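You operate a simulated robot arm through the tools that you are given. There is no shell and no other tool. Be economical: measure what you need, move in short steps, check, and stop when the job is done.

Carry out the task below with a simulated two-armed robot. There is one attempt and no reset: what you move stays moved.

Task
Lock both guard latches, then give the fan a trial run.
Fine: fan isolator on, one start, stop it, isolator off again. Where these are worked on the way, their far stop is far enough and under half their travel is too little: fan isolator.
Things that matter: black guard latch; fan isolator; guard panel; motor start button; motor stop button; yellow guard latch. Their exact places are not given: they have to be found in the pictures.

Only the result counts: the job must be done as asked and must still hold three seconds after the hand-in. Knocking over, shifting, dropping, spilling or breaking anything else fails it.

Robot
Two 7-joint arms with fingered hands on one trunk, on a base that drives. Base frame: it is fixed to the floor where the robot stands at the start and does not move with it; the origin is under the middle of the robot, x ahead of it, y to its left, z up. Readings come in m, degrees, newtons and seconds.
The left shoulder is at the start at [0.07, 0.125, 1.283], the right one opposite. With the tool pointing down near the work surface each hand reaches from about 0.1 to 0.6 m from the robot's upright axis, wherever it stands, measured 20 degrees to its own side. Places, roughly: black guard latch [0.6, -0.2, 1.3]; fan isolator [0.3, 0.1, 0.8]; guard panel [0.6, -0.2, 1.1]; motor start button [0.4, 0.1, 0.6]; motor stop button [0.4, 0.1, 0.6]; yellow guard latch [0.6, -0.2, 0.9]. Payload 3.7 kg a hand.
Tool frame (each hand has its own): the origin (TCP) lies between the finger pads and is the grasp point; the fingertips stand 0.025 m ahead of it; z points along the fingers, y is the line along which they close. The gripper opens to 0.088 m. The gripper's body begins 0.029 m behind the TCP. The gripper is a hand of 5 fingers: y runs from the thumb to the fingers, the wrist lies at [-0.013, -0.097, -0.162] in the tool frame.
Orientation is that of the tool frame in the base frame, as a unit quaternion [x, y, z, w]. With the fingers straight down and the wrist toward the robot, the tool's x, y and z point along [0, 1, 0], [1, 0, 0] and [0, 0, -1] of the base frame.

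Tools
- The arms move only by the tool arm_command. It takes "left_commands", "right_commands" or both (then of equal length, played together; a hand with none holds still); each is a list that holds one entry, the list of rows, each a list of 6 numbers: the turn, a rotation vector about the tool's x, y, z in units of 60 degrees (1.0 is 60 degrees), then the shift along the tool's x, y, z in units of 250 mm (1.0 is 250 mm). In form: [[[wx, wy, wz, x, y, z], ...]]. A call has 1 to 12 rows; each row is the pose to reach, as a shift and turn from the pose commanded when the call began, along the tool's axes at that moment. A call with a number of a shift or a turn outside -1 to 1 is refused whole. Rows are played at 5 a second. More than 0.05 m and 8.6 degrees between two rows, and nothing of the call is played. A pose out of reach is approached as far as the arm can. The call stops where the force on the tool passes 40 N (or 10 N more than at its start, if that is more) or the arm is blocked; 0.2 s more then pass. In this call time passes only in rows, and 0.2 s behind the last. It gives the time, the measured TCP pose, the force on the tool (base axes), the opening and the grip force at its end, in the units of the frame above (readings bear some noise), with the torque about the TCP (base axes, N m) and any sound that the robot's microphone picked up, and new pictures: "show" is both (left out), scene, wrist or none (wrist: the cameras of the hands that moved).
- Cameras (640 x 400 px; columns grow to the right, rows downward): "scene" is now at [0.1587, 0.0029, 1.4499]; the picture's right is [0.05, -1.00, 0.00], its down [-0.31, -0.02, -0.95] and it looks along [0.95, 0.05, -0.31] (base axes); focal length 214 px, centre (320, 200). "left" rides on the left gripper at [-0.059, -0.079, -0.105] in its tool frame; the picture's right is [-0.73, -0.32, 0.61], its down [0.62, -0.68, 0.38] and it looks along [0.29, 0.66, 0.70] (tool axes); focal length 234 px, centre (320, 200). "right" rides on the right gripper at [0.059, -0.079, -0.105] in its tool frame; the picture's right is [-0.73, 0.32, -0.61], its down [-0.62, -0.68, 0.38] and it looks along [-0.29, 0.66, 0.70] (tool axes); focal length 234 px, centre (320, 200).
- move_column(by): slides the trunk up (or, below 0, down) by that many m; the arms and the scene camera ride with it, the base frame stays. It gives what a move gives, with no picture.
- roll_base(legs): drives the robot by 1 to 6 legs, each [ahead, left, turn to the left] in m, m and degrees, along the robot's own axes; the way and the turn of a leg run together, so that a leg with both is an arc; at most 1.5 m and 180 degrees a leg. The arms and the cameras ride along, it lands a little off, and it stops where it bumps. It gives what a move gives, and a new picture of the scene camera.
- set_fingers(index, middle, ring, little, thumb_bend, thumb_turn, hand): sets how far each is bent, from 0 (flat) to 100 (curled in); at 30 the hand is open as for a grip, at 70 the pads meet at the TCP. One left out holds its place. A second passes; each finger stops where it meets its share of the squeeze, and holds until it gets a number again. It is the only way to open and close the hand. It gives what a move gives, with no picture; readings hold the bend of each and the force on index, middle, ring, little, thumb and palm. thumb_turn goes from beside the hand (0) to across from the fingers (100), as for a grip.
- head_to(pan, tilt): turns the head with the scene camera to pan (to the left, within 80 degrees either way) and tilt (down, from -29 to 69), counted from straight ahead of the robot. It gives what a move gives, and a new picture of the scene camera.
- point_at(camera, pixels): for up to 12 pixels [column, row] of the newest picture of that camera ("zoom" is the newest enlarged one), the place [x, y, z] in the base frame of the surface seen there, good to about 0.002 m. It takes no simulated time.
- close_up(camera, box): a new picture of the part [left, top, right, bottom] of that camera's present view, enlarged. It takes no simulated time.
- sign_off(): hands the job in; it is judged then, once.

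Go step by step. Measure first, check grasps and placings, and put right what went wrong. The budget is 80 turns and 260 pictures, counting those below and the enlarged ones. Unless the task says otherwise, let go and move clear before handing in, and close with one line.

The tools are called as name(argument=value, ...) on one line, values as JSON. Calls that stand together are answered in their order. arm_command: Moves the arms, as the interface text tells. Its arguments: {"type":"object","properties":{"left_commands":{"type":"array","items":{"type":"array","items":{"type":"array","items":{"type":"number"}}}},"right_commands":{"type":"array","items":{"type":"array","items":{"type":"array","items":{"type":"number"}}}},"show":{"type":"string","enum":["both","scene","wrist","none"]}},"required":[]} The other tools are called the same way: move_column (by) slides the trunk up or down; set_fingers (index, middle, ring, little, thumb_bend, thumb_turn, hand) moves the fingers one by one; roll_base (legs) drives the base; head_to (pan, tilt) turns the head that bears the scene camera; point_at (camera, pixels) gives the place of the surface under pixels of a picture; close_up (camera, box) takes an enlarged picture of a part of a camera's view; sign_off () hands the job in.

At the start:

```text
t: 0.0
left_ee_pos: [0.3426, 0.1275, 1.5311]
left_tool_rot: [0.707, 0.707, 0.0, 0.0]
left_wrist_force: [-0.1, -0.3, 0.3]
left_wrist_torque: [0.01, 0.0, 0.01]
left_grip_width: 0.0876
left_gripper_force: 0.0
left_shape: jaw
left_bend: [30.0, 30.0, 30.0, 30.0, 30.0, 98.0]
left_finger forces: [0.1, 0.0, 0.0, 0.0, 0.1, 0.0]
right_ee_pos: [0.44, -0.2305, 1.4553]
right_tool_rot: [0.708, 0.707, 0.0, 0.0]
right_wrist_force: [0.8, 0.1, -0.3]
right_wrist_torque: [-0.01, 0.02, 0.02]
right_grip_width: 0.0875
right_gripper_force: 0.1
right_shape: jaw
right_bend: [30.0, 30.0, 30.0, 30.0, 30.0, 98.0]
right_finger forces: [0.1, 0.0, 0.0, 0.0, 0.0, 0.0]
trunk travel left (down, up): [-0.3, 0.115]
robot x, y, heading: [-0.0001, -0.0, -0.1]
head pan, tilt: [2.9, 18.3]
```

scene: 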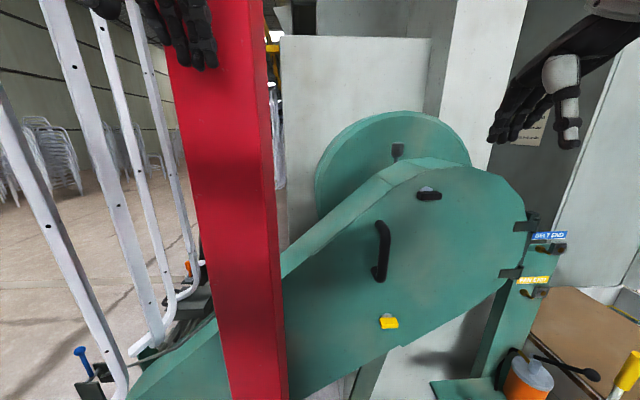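
right: 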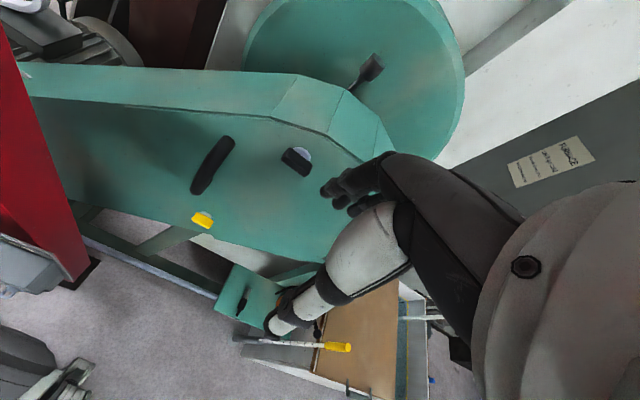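
left: 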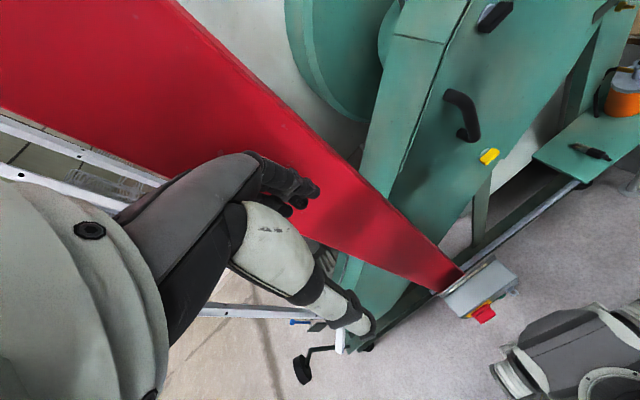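

The scene shows the guard panel with a black latch near (430,194) and a yellow latch near (388,322); the left wrist view shows a grey box with a red/yellow item at (482,312) at the foot of the red post. I'll enlarge these and measure them.

close_up(camera="scene", box=[360, 160, 580, 340])

close_up(camera="left", box=[420, 240, 540, 340])

point_at(camera="scene", pixels=[[430, 194], [420, 196], [440, 196], [388, 322], [382, 325], [397, 323], [450, 260], [350, 300], [550, 237], [535, 281], [380, 250], [430, 280]])

point_at(camera="left", pixels=[[482, 312], [470, 295], [500, 290], [490, 268], [460, 315]])

head_to(pan=15, tilt=60)

```text
2.22 times, centred on (470, 250) of scene
```

zoom: 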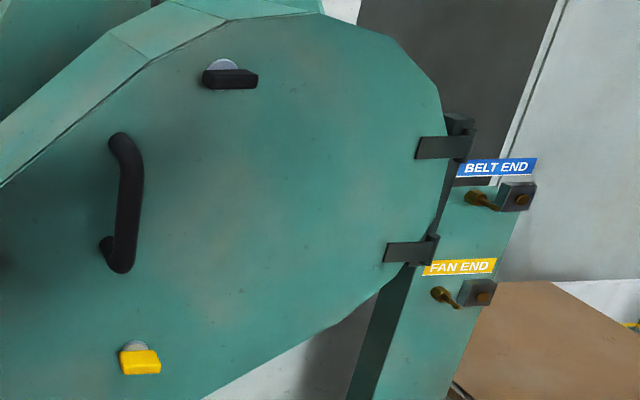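

```text
4.00 times, centred on (480, 290) of left
```

zoom: 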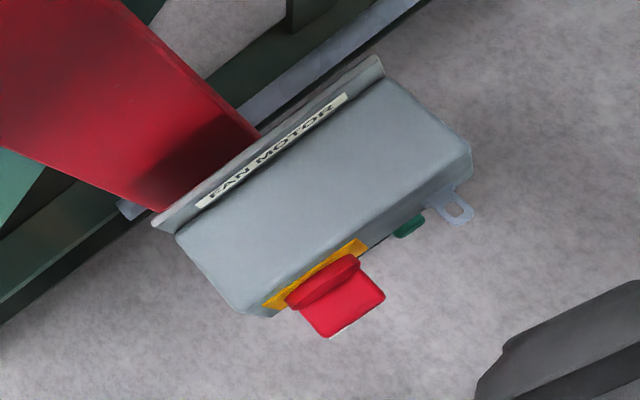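

```text
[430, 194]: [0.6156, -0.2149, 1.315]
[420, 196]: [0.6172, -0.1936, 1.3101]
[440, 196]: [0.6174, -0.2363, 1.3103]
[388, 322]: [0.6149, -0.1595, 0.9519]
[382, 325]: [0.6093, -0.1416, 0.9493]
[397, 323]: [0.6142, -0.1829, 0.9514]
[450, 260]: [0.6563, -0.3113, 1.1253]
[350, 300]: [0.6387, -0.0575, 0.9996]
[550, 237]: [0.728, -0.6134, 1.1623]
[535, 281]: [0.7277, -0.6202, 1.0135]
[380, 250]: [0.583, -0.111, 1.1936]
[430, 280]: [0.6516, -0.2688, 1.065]
```

```text
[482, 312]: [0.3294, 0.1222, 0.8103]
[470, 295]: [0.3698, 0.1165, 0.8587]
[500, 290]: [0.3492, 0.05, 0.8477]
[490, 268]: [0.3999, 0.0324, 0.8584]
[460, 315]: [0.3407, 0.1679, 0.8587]
```

```text
t: 1.1
left_ee_pos: [0.343, 0.1268, 1.5311]
left_tool_rot: [0.708, 0.707, 0.001, 0.0]
left_wrist_force: [0.1, 0.6, -0.3]
left_wrist_torque: [-0.03, 0.04, -0.05]
left_grip_width: 0.0877
left_gripper_force: 0.1
left_shape: jaw
left_bend: [30.0, 30.0, 30.0, 30.0, 30.0, 98.0]
left_finger forces: [0.0, 0.0, 0.1, 0.0, 0.0, 0.0]
right_ee_pos: [0.4402, -0.2309, 1.4549]
right_tool_rot: [0.707, 0.707, -0.001, 0.0]
right_wrist_force: [-0.2, -0.4, 0.3]
right_wrist_torque: [0.04, 0.03, 0.02]
right_grip_width: 0.0878
right_gripper_force: 0.0
right_shape: jaw
right_bend: [30.0, 30.0, 30.0, 30.0, 30.0, 98.0]
right_finger forces: [0.0, 0.1, 0.0, 0.0, 0.1, 0.0]
trunk travel left (down, up): [-0.3, 0.115]
robot x, y, heading: [-0.0011, -0.0014, 0.0]
head pan, tilt: [15.0, 60.0]
```

scene: 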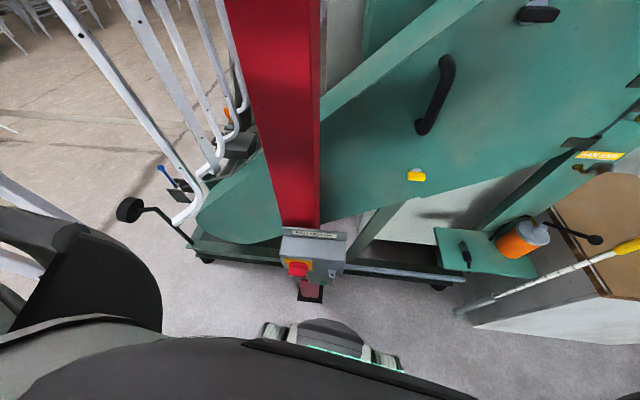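

The box under the red post shows at (312,260) with the red isolator at (298,268). I'll zoom in on the box and both latches, and check whether the panel is ajar.

close_up(camera="scene", box=[260, 220, 372, 290])

point_at(camera="zoom", pixels=[[220, 275], [200, 240], [260, 240], [330, 200], [440, 200], [400, 320], [420, 340], [220, 340], [150, 300], [470, 100]])

close_up(camera="right", box=[160, 120, 340, 240])

point_at(camera="right", pixels=[[60, 100], [100, 150], [150, 180], [240, 220], [260, 180], [300, 220], [200, 110], [240, 130], [330, 190], [60, 85], [200, 95]])

close_up(camera="scene", box=[380, 0, 580, 200])

```text
5.71 times, centred on (316, 255) of scene
```

zoom: 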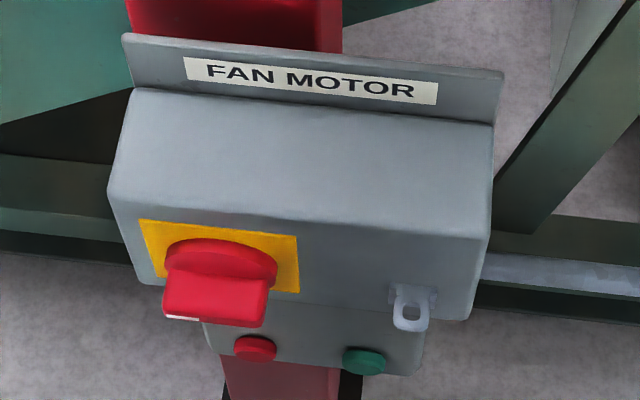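

```text
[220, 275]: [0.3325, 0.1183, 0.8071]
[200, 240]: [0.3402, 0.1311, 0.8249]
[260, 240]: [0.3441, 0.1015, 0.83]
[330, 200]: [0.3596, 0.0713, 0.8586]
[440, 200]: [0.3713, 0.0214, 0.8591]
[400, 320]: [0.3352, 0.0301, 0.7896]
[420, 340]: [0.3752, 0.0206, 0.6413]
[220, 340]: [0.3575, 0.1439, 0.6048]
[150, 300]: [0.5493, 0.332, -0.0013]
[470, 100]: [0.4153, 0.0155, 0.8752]
```

```text
3.33 times, centred on (250, 180) of right
```

zoom: 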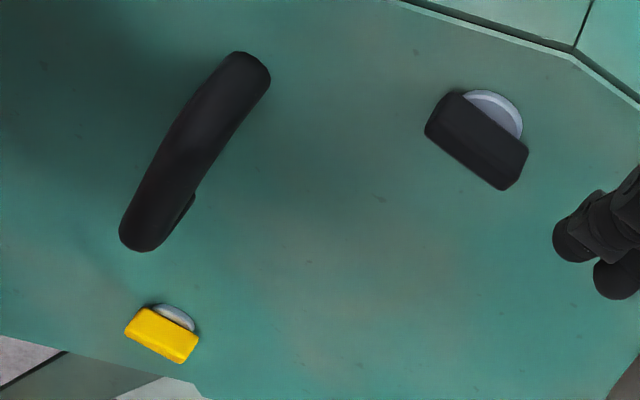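

```text
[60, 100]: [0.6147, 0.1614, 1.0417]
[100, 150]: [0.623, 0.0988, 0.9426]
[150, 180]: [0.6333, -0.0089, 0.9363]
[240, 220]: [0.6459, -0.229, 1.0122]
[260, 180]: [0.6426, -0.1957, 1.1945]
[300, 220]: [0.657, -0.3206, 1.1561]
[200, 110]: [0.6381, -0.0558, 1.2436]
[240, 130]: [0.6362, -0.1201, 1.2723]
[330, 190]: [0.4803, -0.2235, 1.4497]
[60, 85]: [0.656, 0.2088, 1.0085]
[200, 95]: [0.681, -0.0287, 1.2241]
```

```text
2.00 times, centred on (480, 100) of scene
```

zoom: 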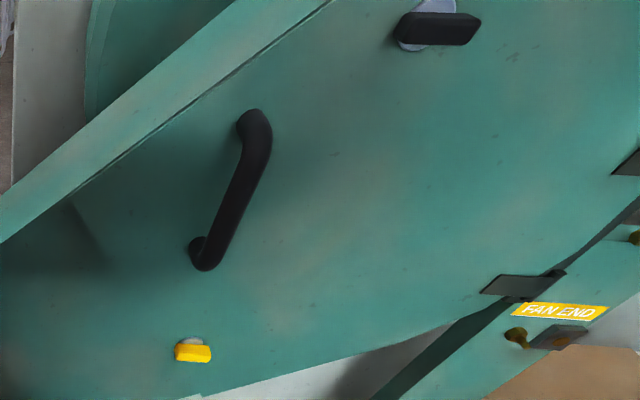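

Both latch wings look horizontal, with a pale disc behind each. I'll turn the head to the panel and measure the panel plane, the rim and the latch detail.

head_to(pan=-15, tilt=25)

close_up(camera="scene", box=[310, 125, 390, 175])

close_up(camera="scene", box=[280, 265, 360, 315])

```text
t: 2.1
left_ee_pos: [0.3411, 0.1267, 1.5312]
left_tool_rot: [0.707, 0.707, 0.0, 0.0]
left_wrist_force: [-0.5, 0.1, -0.1]
left_wrist_torque: [0.0, 0.0, -0.01]
left_grip_width: 0.0874
left_gripper_force: 0.1
left_shape: jaw
left_bend: [30.0, 30.0, 30.0, 30.0, 30.0, 98.0]
left_finger forces: [0.0, 0.0, 0.0, 0.1, 0.0, 0.0]
right_ee_pos: [0.4402, -0.2303, 1.4541]
right_tool_rot: [0.707, 0.707, 0.0, 0.0]
right_wrist_force: [0.1, -0.4, 0.3]
right_wrist_torque: [0.0, 0.01, 0.01]
right_grip_width: 0.0877
right_gripper_force: 0.0
right_shape: jaw
right_bend: [30.0, 30.0, 30.0, 30.0, 30.0, 98.0]
right_finger forces: [0.1, 0.0, 0.0, 0.0, 0.0, 0.0]
trunk travel left (down, up): [-0.3, 0.115]
robot x, y, heading: [-0.0009, 0.0001, 0.1]
head pan, tilt: [-15.0, 25.0]
```

scene: 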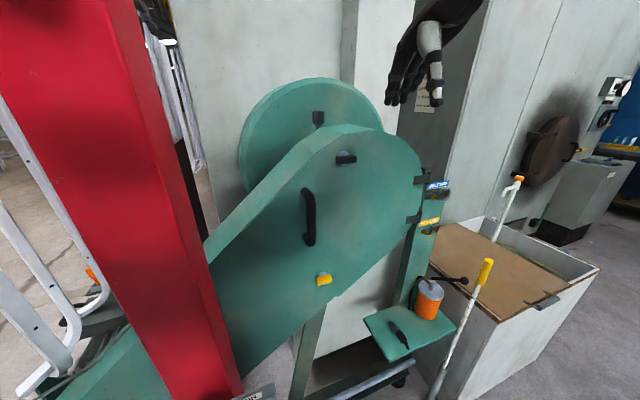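

```text
8.00 times, centred on (350, 150) of scene
```

zoom: 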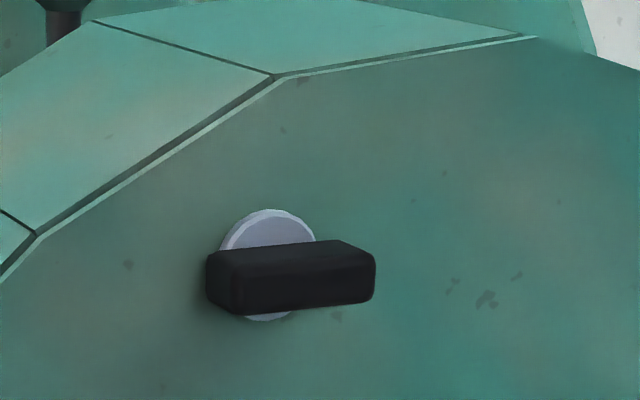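

```text
8.00 times, centred on (320, 290) of scene
```

zoom: 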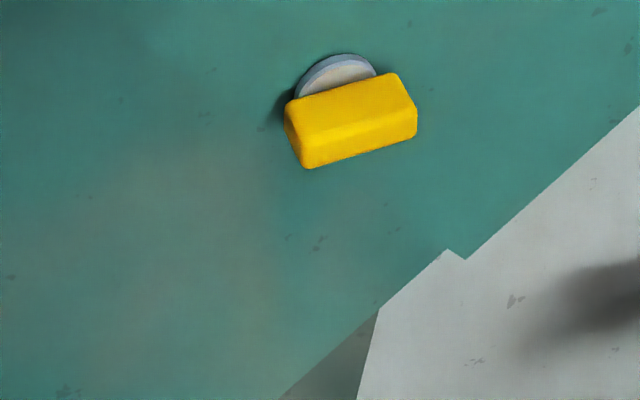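

In the black-latch zoom a dark gap behind the panel edge widens from (520,37) to (20,260), so the panel looks slightly ajar on its hinges. I'll measure the gap.

close_up(camera="scene", box=[190, 110, 350, 270])

point_at(camera="scene", pixels=[[330, 140], [300, 170], [260, 210], [230, 250], [370, 140], [300, 163], [260, 204], [405, 150], [400, 190], [350, 130], [225, 330], [240, 290]])

close_up(camera="scene", box=[370, 140, 470, 240])

```text
2.50 times, centred on (270, 190) of scene
```

zoom: 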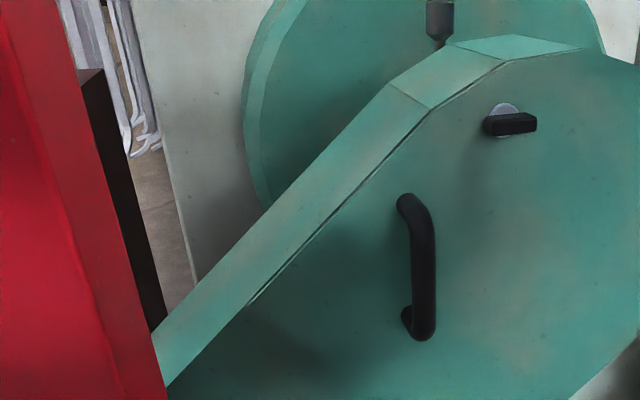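

```text
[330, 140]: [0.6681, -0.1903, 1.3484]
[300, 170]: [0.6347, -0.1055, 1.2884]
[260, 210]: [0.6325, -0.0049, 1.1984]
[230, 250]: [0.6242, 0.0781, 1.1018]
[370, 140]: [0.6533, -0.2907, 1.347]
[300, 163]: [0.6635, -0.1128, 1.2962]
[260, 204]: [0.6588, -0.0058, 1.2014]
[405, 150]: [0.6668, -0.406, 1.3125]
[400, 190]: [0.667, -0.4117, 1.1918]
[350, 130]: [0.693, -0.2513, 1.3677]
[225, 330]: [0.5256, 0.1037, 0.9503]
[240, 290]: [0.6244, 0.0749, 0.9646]
```

```text
4.00 times, centred on (420, 190) of scene
```

zoom: 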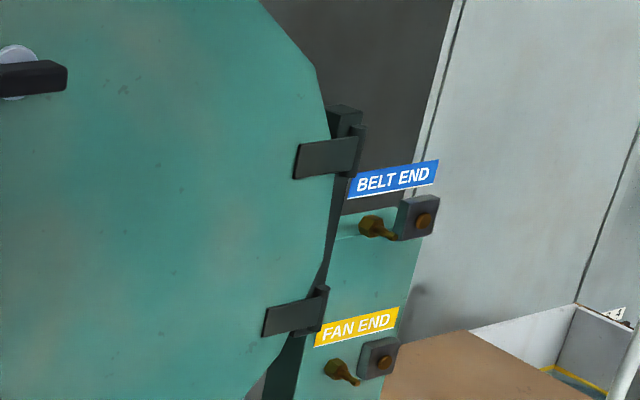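

The panel's x runs from 0.667 at y=-0.41 to 0.624 at y=+0.08 while the rim stays near 0.66, so it is about 5° ajar and must be pushed shut before latching. I'll turn the right hand to point forward while moving it left and down.

arm_command(right_commands=[[[-0.125, 0, 0, 0.05, 0, 0.08], [-0.25, 0, 0, 0.1, 0, 0.16], [-0.375, 0, 0, 0.15, 0, 0.24], [-0.5, 0, 0, 0.2, 0, 0.32], [-0.625, 0, 0, 0.25, 0, 0.4], [-0.75, 0, 0, 0.3, 0, 0.48], [-0.875, 0, 0, 0.35, 0, 0.56], [-1.0, 0, 0, 0.4, 0, 0.64]]], show="scene")

set_fingers(hand="right", index=70, middle=70, ring=70, little=70, thumb_bend=70)

```text
t: 3.9
left_ee_pos: [0.3467, 0.1266, 1.5305]
left_tool_rot: [0.707, 0.707, -0.001, -0.001]
left_wrist_force: [0.7, 0.4, 0.1]
left_wrist_torque: [0.01, 0.06, 0.0]
left_grip_width: 0.0874
left_gripper_force: 0.1
left_shape: jaw
left_bend: [30.0, 30.0, 30.0, 30.0, 30.0, 98.0]
left_finger forces: [0.1, 0.1, 0.0, 0.0, 0.1, 0.0]
right_ee_pos: [0.5089, -0.1127, 1.2959]
right_tool_rot: [0.612, 0.612, 0.355, 0.353]
right_wrist_force: [0.0, -0.5, 0.0]
right_wrist_torque: [-0.01, 0.0, 0.02]
right_grip_width: 0.0877
right_gripper_force: 0.2
right_shape: jaw
right_bend: [30.0, 30.0, 30.0, 30.0, 30.0, 98.0]
right_finger forces: [0.0, 0.1, 0.0, 0.0, 0.0, 0.0]
right hand out of reach, approached as far as the arm can: row 5, 6, 7, 8
trunk travel left (down, up): [-0.3, 0.115]
robot x, y, heading: [-0.0039, -0.0005, -0.0]
head pan, tilt: [-15.0, 25.0]
```

scene: 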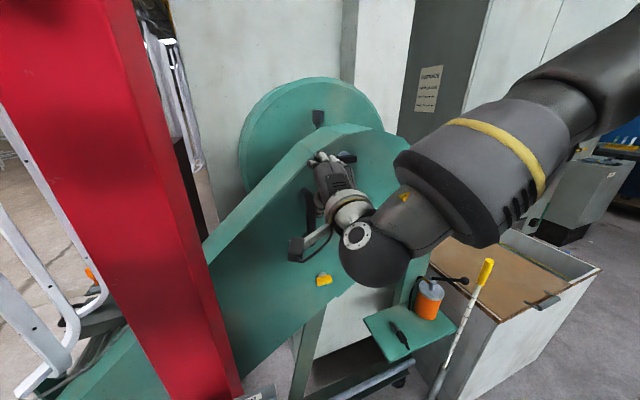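

```text
t: 4.9
left_ee_pos: [0.3429, 0.127, 1.5325]
left_tool_rot: [0.707, 0.707, 0.0, 0.0]
left_wrist_force: [-0.3, 0.4, -0.4]
left_wrist_torque: [0.01, 0.0, -0.02]
left_grip_width: 0.0876
left_gripper_force: 0.1
left_shape: jaw
left_bend: [30.0, 30.0, 30.0, 30.0, 30.0, 98.0]
left_finger forces: [0.0, 0.1, 0.0, 0.0, 0.0, 0.1]
right_ee_pos: [0.5053, -0.1136, 1.2975]
right_tool_rot: [0.613, 0.612, 0.353, 0.354]
right_wrist_force: [0.1, 0.0, 0.0]
right_wrist_torque: [-0.01, -0.01, -0.03]
right_grip_width: 0.0001
right_gripper_force: 0.1
right_shape: fingers
right_bend: [70.0, 70.0, 70.0, 70.0, 70.0, 98.0]
right_finger forces: [0.0, 0.0, 0.0, 0.1, 0.0, 0.1]
trunk travel left (down, up): [-0.3, 0.115]
robot x, y, heading: [-0.001, 0.0036, -0.0]
head pan, tilt: [-15.0, 25.0]
```

Rows 5–8 were held off at x≈0.507, apparently because the wrist came too near the trunk, but the hand is clear of the panel. I'll finish the turn while moving to about [0.54,-0.03,1.13], left of the handle.

arm_command(right_commands=[[[-0.083, 0, 0, 0.055, -0.085, 0.075], [-0.167, 0, 0, 0.11, -0.17, 0.15], [-0.25, 0, 0, 0.166, -0.256, 0.224], [-0.333, 0, 0, 0.22, -0.34, 0.3], [-0.417, 0, 0, 0.277, -0.427, 0.373], [-0.5, 0, 0, 0.332, -0.512, 0.448]]])

```text
t: 6.3
left_ee_pos: [0.3423, 0.1279, 1.5322]
left_tool_rot: [0.707, 0.707, 0.0, 0.0]
left_wrist_force: [0.2, 0.4, -0.5]
left_wrist_torque: [0.0, 0.04, -0.01]
left_grip_width: 0.0877
left_gripper_force: 0.0
left_shape: jaw
left_bend: [30.0, 30.0, 30.0, 30.0, 30.0, 98.0]
left_finger forces: [0.1, 0.0, 0.0, 0.0, 0.1, 0.1]
right_ee_pos: [0.5319, -0.1302, 1.2361]
right_tool_rot: [0.498, 0.505, 0.5, 0.498]
right_wrist_force: [-0.5, -0.2, 0.1]
right_wrist_torque: [0.03, 0.03, 0.0]
right_grip_width: 0.0
right_gripper_force: 0.0
right_shape: fingers
right_bend: [70.0, 70.0, 70.0, 70.0, 70.0, 98.0]
right_finger forces: [0.0, 0.1, 0.0, 0.1, 0.1, 0.0]
right hand out of reach, approached as far as the arm can: row 3, 4, 5, 6
trunk travel left (down, up): [-0.3, 0.115]
robot x, y, heading: [0.0016, -0.0005, -0.1]
head pan, tilt: [-15.0, 25.0]
```

scene: 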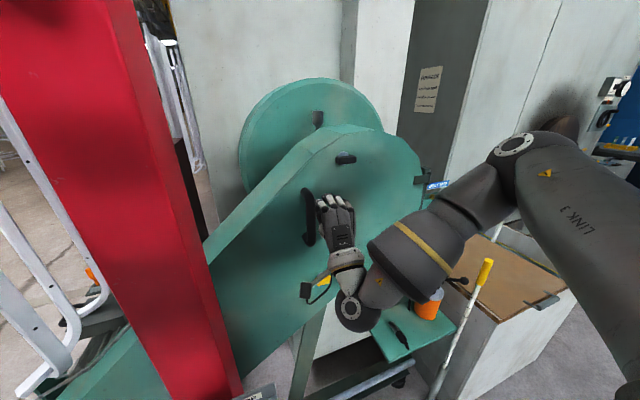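
right: 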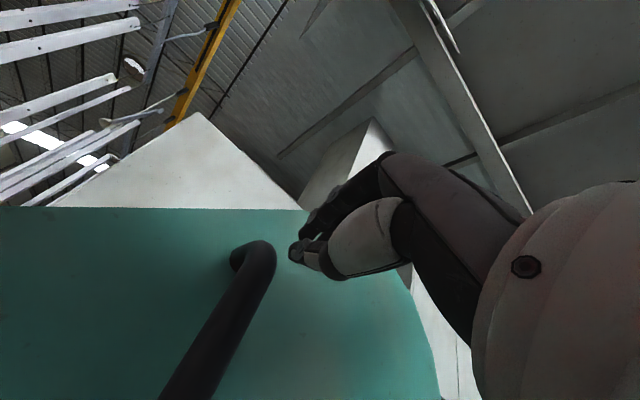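

The hand now points straight forward at [0.532,-0.130,1.236], just right of the handle in both views. I'll shift it 4 cm right, clear of the handle, and see how the command base behaves after a clipped move.

arm_command(right_commands=[[[0, 0, 0, -0.08, 0, 0], [0, 0, 0, -0.16, 0, 0]]], show="none")

```text
t: 6.9
left_ee_pos: [0.3417, 0.1261, 1.5324]
left_tool_rot: [0.707, 0.707, 0.0, 0.0]
left_wrist_force: [-0.7, 0.0, 0.5]
left_wrist_torque: [0.01, 0.01, -0.01]
left_grip_width: 0.0876
left_gripper_force: 0.0
left_shape: jaw
left_bend: [30.0, 30.0, 30.0, 30.0, 30.0, 98.0]
left_finger forces: [0.0, 0.0, 0.1, 0.1, 0.0, 0.0]
right_ee_pos: [0.531, -0.1727, 1.2377]
right_tool_rot: [0.5, 0.501, 0.5, 0.499]
right_wrist_force: [-0.9, -0.4, -0.2]
right_wrist_torque: [0.01, -0.04, 0.01]
right_grip_width: 0.0001
right_gripper_force: 0.0
right_shape: fingers
right_bend: [70.0, 70.0, 70.0, 70.0, 70.0, 98.0]
right_finger forces: [0.1, 0.0, 0.0, 0.0, 0.0, 0.0]
trunk travel left (down, up): [-0.3, 0.115]
robot x, y, heading: [-0.0013, 0.0013, 0.0]
head pan, tilt: [-15.0, 25.0]
```

The shift came out exactly relative to the actual pose, to y=-0.173. Now I'll push straight forward onto the panel, with the force limit as a stop.

arm_command(right_commands=[[[0, 0, 0, 0, 0, 0.1], [0, 0, 0, 0, 0, 0.2], [0, 0, 0, 0, 0, 0.25], [0, 0, 0, 0, 0, 0.3], [0, 0, 0, 0, 0, 0.35], [0, 0, 0, 0, 0, 0.4], [0, 0, 0, 0, 0, 0.44], [0, 0, 0, 0, 0, 0.48], [0, 0, 0, 0, 0, 0.52]]])

```text
t: 8.2
left_ee_pos: [0.3357, 0.1259, 1.5322]
left_tool_rot: [0.708, 0.706, 0.001, 0.0]
left_wrist_force: [-0.1, -0.4, -0.8]
left_wrist_torque: [0.01, 0.01, -0.01]
left_grip_width: 0.0877
left_gripper_force: 0.0
left_shape: jaw
left_bend: [30.0, 30.0, 30.0, 30.0, 30.0, 98.0]
left_finger forces: [0.0, 0.1, 0.0, 0.1, 0.1, 0.1]
right_ee_pos: [0.614, -0.1725, 1.2382]
right_tool_rot: [0.499, 0.502, 0.503, 0.496]
right_wrist_force: [-36.8, -1.9, 1.4]
right_wrist_torque: [-0.01, 0.08, 0.23]
right_grip_width: 0.0
right_gripper_force: 18.5
right_shape: fingers
right_bend: [69.0, 70.0, 70.0, 70.0, 70.0, 98.0]
right_finger forces: [17.2, 0.0, 0.1, 0.0, 20.2, 0.1]
trunk travel left (down, up): [-0.3, 0.115]
robot x, y, heading: [0.0022, 0.0023, -0.2]
head pan, tilt: [-15.0, 25.0]
stopped in row 6 (right hand): the force on the tool passed its limit at 52 N (the readings are from after the stop); the commanded pose is now the measured one
```

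scene: 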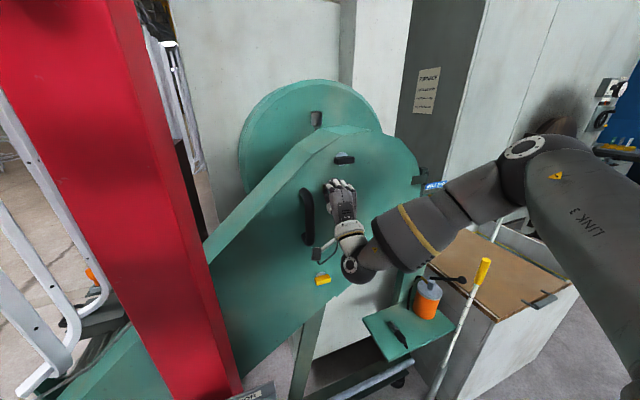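
right: 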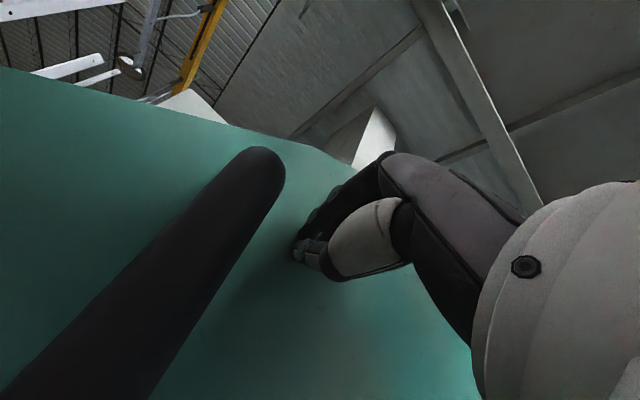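

Contact came at x≈0.639 with 37 N and the panel did not move, so it may already be shut on a machine that stands slightly yawed. I'll check by measuring the panel again along with the rim and base frame.

point_at(camera="scene", pixels=[[300, 170], [260, 210], [230, 250], [370, 140], [400, 190], [240, 290], [345, 387], [395, 368], [365, 320], [410, 355], [325, 143], [280, 175]])

close_up(camera="scene", box=[230, 120, 390, 220])

head_to(pan=0, tilt=50)

```text
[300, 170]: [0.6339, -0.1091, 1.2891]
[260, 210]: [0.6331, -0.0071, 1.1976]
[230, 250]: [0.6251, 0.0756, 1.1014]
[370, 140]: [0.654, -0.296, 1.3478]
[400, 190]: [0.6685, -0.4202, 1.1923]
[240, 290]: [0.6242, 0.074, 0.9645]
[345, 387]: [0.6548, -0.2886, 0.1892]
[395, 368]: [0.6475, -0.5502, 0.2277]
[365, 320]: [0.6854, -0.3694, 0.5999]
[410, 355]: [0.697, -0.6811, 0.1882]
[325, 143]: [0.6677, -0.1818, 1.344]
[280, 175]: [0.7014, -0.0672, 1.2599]
```

```text
4.00 times, centred on (310, 170) of scene
```

zoom: 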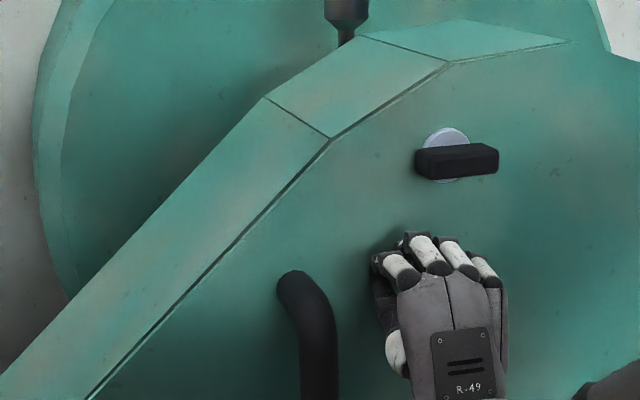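

```text
t: 9.1
left_ee_pos: [0.3333, 0.1261, 1.5339]
left_tool_rot: [0.708, 0.706, 0.002, 0.002]
left_wrist_force: [0.2, -0.5, -1.1]
left_wrist_torque: [0.0, 0.01, -0.01]
left_grip_width: 0.0875
left_gripper_force: 0.0
left_shape: jaw
left_bend: [30.0, 30.0, 30.0, 30.0, 30.0, 98.0]
left_finger forces: [0.0, 0.0, 0.1, 0.0, 0.0, 0.0]
right_ee_pos: [0.6137, -0.1735, 1.2378]
right_tool_rot: [0.498, 0.503, 0.502, 0.497]
right_wrist_force: [-44.9, -1.9, -3.2]
right_wrist_torque: [-0.05, 0.26, 0.28]
right_grip_width: 0.0
right_gripper_force: 22.8
right_shape: fingers
right_bend: [70.0, 70.0, 70.0, 70.0, 70.0, 98.0]
right_finger forces: [12.2, 0.0, 0.1, 0.1, 32.7, 0.0]
trunk travel left (down, up): [-0.3, 0.115]
robot x, y, heading: [-0.0045, -0.0017, -0.4]
head pan, tilt: [0.0, 50.0]
```

scene: 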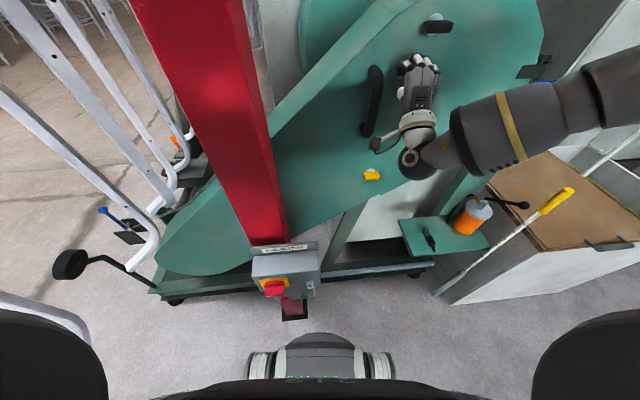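

The base rail runs slanted from (155,290) to (435,263), which suggests the whole machine is yawed. I'll confirm with points along the rail and the isolator box.

point_at(camera="scene", pixels=[[180, 287], [230, 282], [340, 272], [420, 264], [430, 185], [262, 272], [305, 272], [360, 230]])

close_up(camera="scene", box=[240, 230, 336, 310])

point_at(camera="zoom", pixels=[[120, 250], [340, 250], [470, 300], [330, 340], [180, 290], [240, 280], [230, 310], [180, 410]])

arm_command(right_commands=[[[0, 0, 0, 0, 0, -0.1], [0, 0, 0, 0, 0, -0.2], [0, 0, 0, 0, 0, -0.3]]], show="none")

```text
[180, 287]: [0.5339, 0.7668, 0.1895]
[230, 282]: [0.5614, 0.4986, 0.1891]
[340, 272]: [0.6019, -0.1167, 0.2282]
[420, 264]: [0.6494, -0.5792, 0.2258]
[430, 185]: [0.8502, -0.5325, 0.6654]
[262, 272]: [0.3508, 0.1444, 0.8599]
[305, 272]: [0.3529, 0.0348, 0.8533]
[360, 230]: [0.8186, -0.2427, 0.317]
```

```text
5.00 times, centred on (288, 270) of scene
```

zoom: 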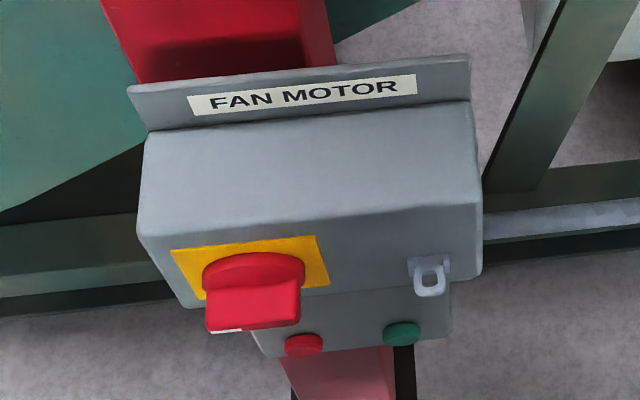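

```text
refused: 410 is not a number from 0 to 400
```

```text
t: 9.9
left_ee_pos: [0.3428, 0.127, 1.5306]
left_tool_rot: [0.708, 0.706, 0.0, 0.0]
left_wrist_force: [0.3, -0.8, 1.6]
left_wrist_torque: [0.02, -0.01, 0.0]
left_grip_width: 0.0875
left_gripper_force: 0.1
left_shape: jaw
left_bend: [30.0, 30.0, 30.0, 30.0, 30.0, 98.0]
left_finger forces: [0.1, 0.0, 0.1, 0.0, 0.1, 0.1]
right_ee_pos: [0.5471, -0.1757, 1.2359]
right_tool_rot: [0.5, 0.503, 0.5, 0.497]
right_wrist_force: [0.4, -0.4, -0.2]
right_wrist_torque: [-0.01, 0.0, -0.01]
right_grip_width: 0.0
right_gripper_force: 0.1
right_shape: fingers
right_bend: [70.0, 70.0, 70.0, 70.0, 70.0, 98.0]
right_finger forces: [0.0, 0.0, 0.0, 0.0, 0.1, 0.0]
trunk travel left (down, up): [-0.3, 0.115]
robot x, y, heading: [-0.0031, -0.0011, 0.0]
head pan, tilt: [0.0, 50.0]
```

The rail slope of about 0.10 matches the panel, so the machine is yawed about 5° and the panel is already shut. Next are the latches: I'll open the right hand to grip and measure the black latch precisely.

head_to(pan=-15, tilt=25)

close_up(camera="scene", box=[320, 140, 368, 170])

point_at(camera="zoom", pixels=[[200, 260], [190, 215], [400, 200], [405, 250], [270, 120], [300, 220], [300, 260], [300, 190], [280, 340], [150, 100]])

set_fingers(hand="right", index=30, middle=30, ring=30, little=30, thumb_bend=30)

```text
t: 10.8
left_ee_pos: [0.3422, 0.1262, 1.5309]
left_tool_rot: [0.708, 0.706, 0.001, -0.001]
left_wrist_force: [-0.6, -0.3, 0.7]
left_wrist_torque: [0.03, 0.01, -0.03]
left_grip_width: 0.0878
left_gripper_force: 0.0
left_shape: jaw
left_bend: [30.0, 30.0, 30.0, 30.0, 30.0, 98.0]
left_finger forces: [0.0, 0.0, 0.0, 0.0, 0.0, 0.0]
right_ee_pos: [0.5466, -0.1747, 1.2358]
right_tool_rot: [0.5, 0.503, 0.5, 0.497]
right_wrist_force: [-0.2, 0.1, 0.3]
right_wrist_torque: [-0.03, 0.02, 0.0]
right_grip_width: 0.0
right_gripper_force: 0.2
right_shape: fingers
right_bend: [70.0, 70.0, 70.0, 70.0, 70.0, 98.0]
right_finger forces: [0.1, 0.0, 0.0, 0.0, 0.0, 0.1]
trunk travel left (down, up): [-0.3, 0.115]
robot x, y, heading: [-0.0001, 0.0018, -0.2]
head pan, tilt: [-15.0, 25.0]
```

scene: 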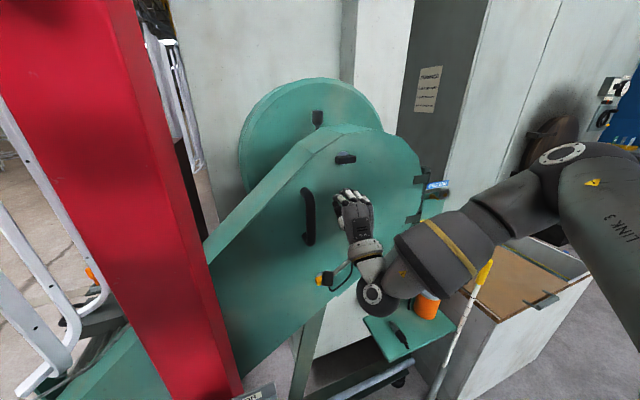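

```text
13.33 times, centred on (344, 155) of scene
```

zoom: 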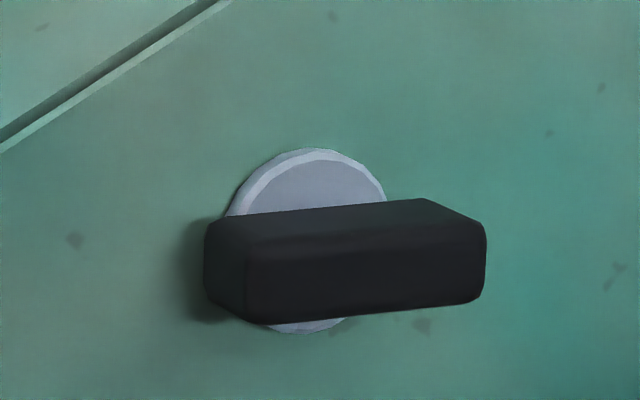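

```text
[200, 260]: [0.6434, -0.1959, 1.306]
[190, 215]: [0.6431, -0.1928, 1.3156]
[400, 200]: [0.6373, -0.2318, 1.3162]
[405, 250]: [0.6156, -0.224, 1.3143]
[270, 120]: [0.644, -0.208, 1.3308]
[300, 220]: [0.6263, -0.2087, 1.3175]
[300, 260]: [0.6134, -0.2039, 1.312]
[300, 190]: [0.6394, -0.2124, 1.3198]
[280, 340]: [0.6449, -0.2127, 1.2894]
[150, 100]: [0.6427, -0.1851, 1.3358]
```

```text
t: 11.8
left_ee_pos: [0.3418, 0.1265, 1.5309]
left_tool_rot: [0.707, 0.707, 0.0, 0.0]
left_wrist_force: [-0.6, 1.5, -0.6]
left_wrist_torque: [-0.04, 0.02, -0.03]
left_grip_width: 0.0876
left_gripper_force: 0.0
left_shape: jaw
left_bend: [30.0, 30.0, 30.0, 30.0, 30.0, 98.0]
left_finger forces: [0.0, 0.1, 0.0, 0.0, 0.0, 0.0]
right_ee_pos: [0.5463, -0.1748, 1.2358]
right_tool_rot: [0.501, 0.503, 0.5, 0.497]
right_wrist_force: [0.1, 0.4, 0.6]
right_wrist_torque: [-0.03, 0.02, 0.01]
right_grip_width: 0.0845
right_gripper_force: 0.0
right_shape: fingers
right_bend: [30.0, 30.0, 30.0, 30.0, 30.0, 98.0]
right_finger forces: [0.1, 0.1, 0.0, 0.0, 0.0, 0.0]
trunk travel left (down, up): [-0.3, 0.115]
robot x, y, heading: [-0.0037, -0.0011, -0.3]
head pan, tilt: [-15.0, 25.0]
```

The black wing spans about y -0.193 to -0.239 at z≈1.309 with its front at x≈0.614. I'll place the open hand in front of it, yawed 5° to match the panel normal.

arm_command(right_commands=[[[0, 0.03, 0, -0.052, 0.098, 0], [0, 0.06, 0, -0.104, 0.195, 0], [0, 0.088, 0, -0.158, 0.293, 0]]])

```text
t: 12.6
left_ee_pos: [0.3414, 0.126, 1.5325]
left_tool_rot: [0.707, 0.707, 0.0, -0.001]
left_wrist_force: [-0.9, -0.4, 0.0]
left_wrist_torque: [0.06, 0.0, 0.01]
left_grip_width: 0.0876
left_gripper_force: 0.0
left_shape: jaw
left_bend: [30.0, 30.0, 30.0, 30.0, 30.0, 98.0]
left_finger forces: [0.1, 0.0, 0.0, 0.0, 0.0, 0.1]
right_ee_pos: [0.5463, -0.2151, 1.3087]
right_tool_rot: [0.476, 0.525, 0.523, 0.473]
right_wrist_force: [0.6, 0.4, 0.4]
right_wrist_torque: [0.0, -0.01, -0.01]
right_grip_width: 0.0845
right_gripper_force: 0.2
right_shape: fingers
right_bend: [30.0, 30.0, 30.0, 30.0, 30.0, 98.0]
right_finger forces: [0.0, 0.1, 0.1, 0.0, 0.1, 0.1]
trunk travel left (down, up): [-0.3, 0.115]
robot x, y, heading: [0.0016, 0.0014, -0.1]
head pan, tilt: [-15.0, 25.0]
```

scene: 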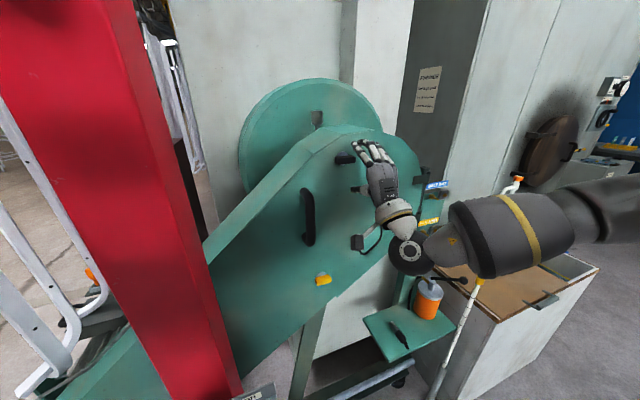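
right: 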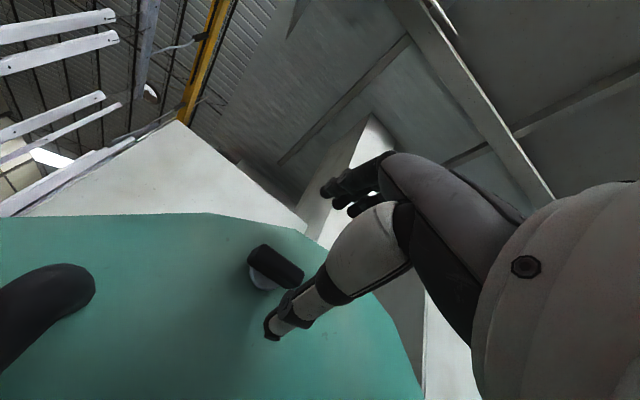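

The wing sits between thumb and fingers in the wrist view. I'll go forward 6.5 cm and close to 60.

arm_command(right_commands=[[[0, 0, 0, -0.005, 0, 0.09], [0, 0, 0, -0.01, 0, 0.18], [0, 0, 0, -0.018, 0, 0.262]]], show="none")

set_fingers(hand="right", index=68, middle=68, ring=68, little=68, thumb_bend=68)

close_up(camera="right", box=[160, 120, 480, 360])

close_up(camera="scene", box=[300, 120, 428, 200])

```text
t: 13.4
left_ee_pos: [0.3421, 0.127, 1.5309]
left_tool_rot: [0.708, 0.706, -0.001, 0.0]
left_wrist_force: [0.1, 0.3, 0.3]
left_wrist_torque: [0.0, 0.0, 0.02]
left_grip_width: 0.0875
left_gripper_force: 0.1
left_shape: jaw
left_bend: [30.0, 30.0, 30.0, 30.0, 30.0, 98.0]
left_finger forces: [0.0, 0.0, 0.0, 0.1, 0.1, 0.0]
right_ee_pos: [0.6135, -0.2126, 1.3081]
right_tool_rot: [0.477, 0.526, 0.522, 0.473]
right_wrist_force: [-0.3, -0.8, 0.5]
right_wrist_torque: [0.0, 0.01, 0.03]
right_grip_width: 0.0846
right_gripper_force: 0.1
right_shape: fingers
right_bend: [30.0, 30.0, 30.0, 30.0, 30.0, 98.0]
right_finger forces: [0.1, 0.1, 0.0, 0.0, 0.0, 0.0]
trunk travel left (down, up): [-0.3, 0.115]
robot x, y, heading: [0.0012, -0.0039, 0.1]
head pan, tilt: [-15.0, 25.0]
```

```text
t: 14.4
left_ee_pos: [0.3412, 0.1261, 1.5314]
left_tool_rot: [0.708, 0.707, 0.0, 0.0]
left_wrist_force: [-0.3, 0.4, -0.3]
left_wrist_torque: [0.0, -0.01, -0.02]
left_grip_width: 0.0875
left_gripper_force: 0.0
left_shape: jaw
left_bend: [30.0, 30.0, 30.0, 30.0, 30.0, 98.0]
left_finger forces: [0.1, 0.1, 0.0, 0.0, 0.0, 0.0]
right_ee_pos: [0.6124, -0.2124, 1.3088]
right_tool_rot: [0.477, 0.524, 0.523, 0.474]
right_wrist_force: [0.7, -0.1, 7.5]
right_wrist_torque: [-0.05, -0.14, -0.01]
right_grip_width: 0.0105
right_gripper_force: 5.1
right_shape: fingers
right_bend: [63.0, 65.0, 65.0, 68.0, 66.0, 97.0]
right_finger forces: [3.3, 3.3, 2.5, 0.0, 1.4, 0.0]
trunk travel left (down, up): [-0.3, 0.115]
robot x, y, heading: [-0.0005, 0.0003, 0.1]
head pan, tilt: [-15.0, 25.0]
```

```text
1.67 times, centred on (320, 240) of right
```

zoom: 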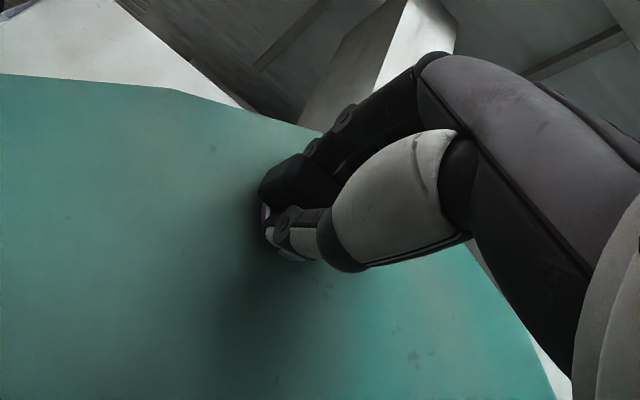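

```text
5.00 times, centred on (364, 160) of scene
```

zoom: 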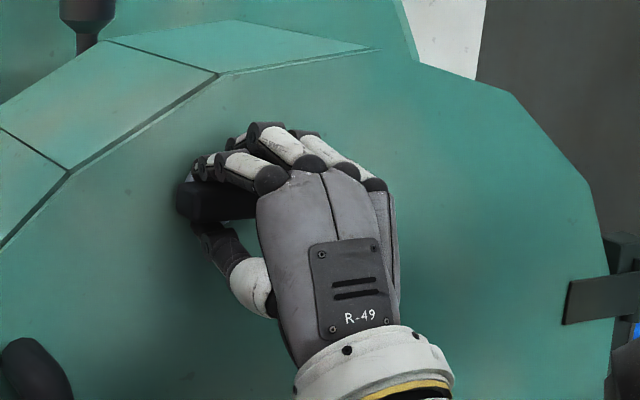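

The wing is held (index, middle, ring and thumb all show force). I'll tighten the grip and try a 30° turn with the fingers going left, watching the torque.

set_fingers(hand="right", index=80, middle=80, ring=80, thumb_bend=78)

arm_command(right_commands=[[[0, 0, -0.1, 0, 0, 0], [0, 0, -0.2, 0, 0, 0], [0, 0, -0.3, 0, 0, 0], [0, 0, -0.4, 0, 0, 0], [0, 0, -0.5, 0, 0, 0]]])

```text
t: 15.4
left_ee_pos: [0.3399, 0.1251, 1.5326]
left_tool_rot: [0.707, 0.707, -0.001, -0.001]
left_wrist_force: [0.0, 0.4, -0.4]
left_wrist_torque: [0.01, 0.0, -0.02]
left_grip_width: 0.0879
left_gripper_force: 0.0
left_shape: jaw
left_bend: [30.0, 30.0, 30.0, 30.0, 30.0, 98.0]
left_finger forces: [0.0, 0.0, 0.0, 0.0, 0.0, 0.0]
right_ee_pos: [0.6126, -0.2137, 1.31]
right_tool_rot: [0.477, 0.523, 0.523, 0.474]
right_wrist_force: [3.2, -11.1, 17.3]
right_wrist_torque: [-0.02, -0.33, -0.1]
right_grip_width: 0.0087
right_gripper_force: 19.1
right_shape: fingers
right_bend: [58.0, 65.0, 72.0, 68.0, 71.0, 95.0]
right_finger forces: [12.9, 9.4, 6.9, 0.0, 8.7, 0.0]
trunk travel left (down, up): [-0.3, 0.115]
robot x, y, heading: [0.0024, 0.0036, -0.1]
head pan, tilt: [-15.0, 25.0]
```

```text
t: 16.6
left_ee_pos: [0.3412, 0.1243, 1.532]
left_tool_rot: [0.708, 0.706, 0.0, 0.001]
left_wrist_force: [-0.9, -0.7, 0.8]
left_wrist_torque: [-0.01, -0.01, -0.02]
left_grip_width: 0.0878
left_gripper_force: 0.0
left_shape: jaw
left_bend: [30.0, 30.0, 30.0, 30.0, 30.0, 98.0]
left_finger forces: [0.0, 0.0, 0.0, 0.0, 0.0, 0.1]
right_ee_pos: [0.6121, -0.2156, 1.3094]
right_tool_rot: [0.325, 0.628, 0.384, 0.594]
right_wrist_force: [4.5, -12.7, 19.2]
right_wrist_torque: [0.13, -0.29, -0.16]
right_grip_width: 0.0089
right_gripper_force: 18.4
right_shape: fingers
right_bend: [58.0, 67.0, 73.0, 68.0, 71.0, 95.0]
right_finger forces: [15.5, 8.4, 4.2, 0.1, 9.5, 0.1]
trunk travel left (down, up): [-0.3, 0.115]
robot x, y, heading: [0.0005, 0.0006, 0.1]
head pan, tilt: [-15.0, 25.0]
```

scene: 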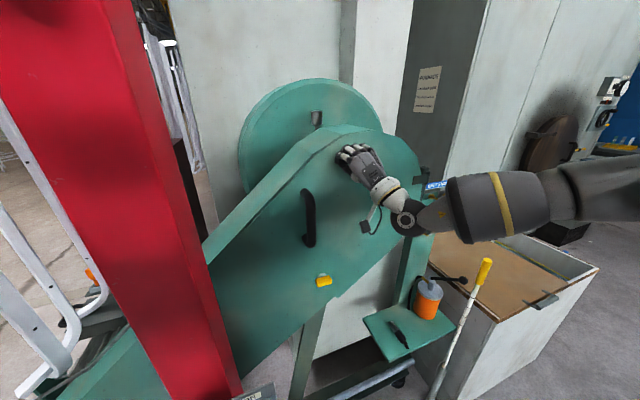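
right: 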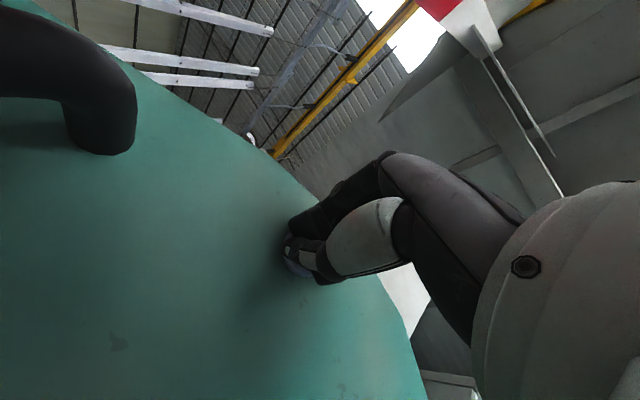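

The hand rolled 30° with only 0.13 N m of resistance. I'll check whether the wing moved with it.

close_up(camera="scene", box=[316, 130, 396, 180])

close_up(camera="right", box=[240, 170, 400, 310])

```text
8.00 times, centred on (356, 155) of scene
```

zoom: 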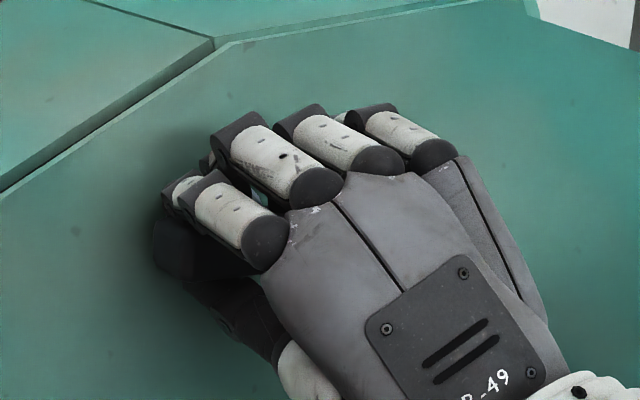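

```text
2.86 times, centred on (320, 240) of right
```

zoom: 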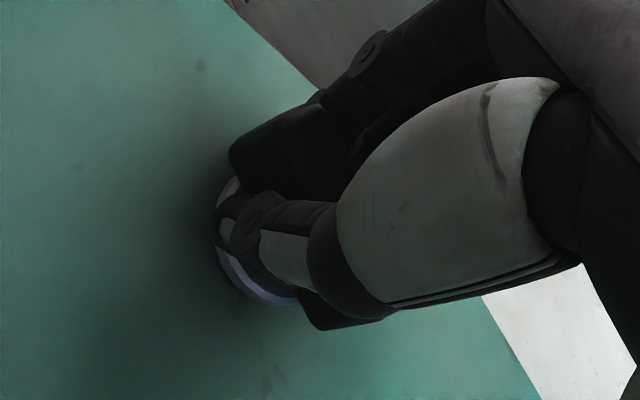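

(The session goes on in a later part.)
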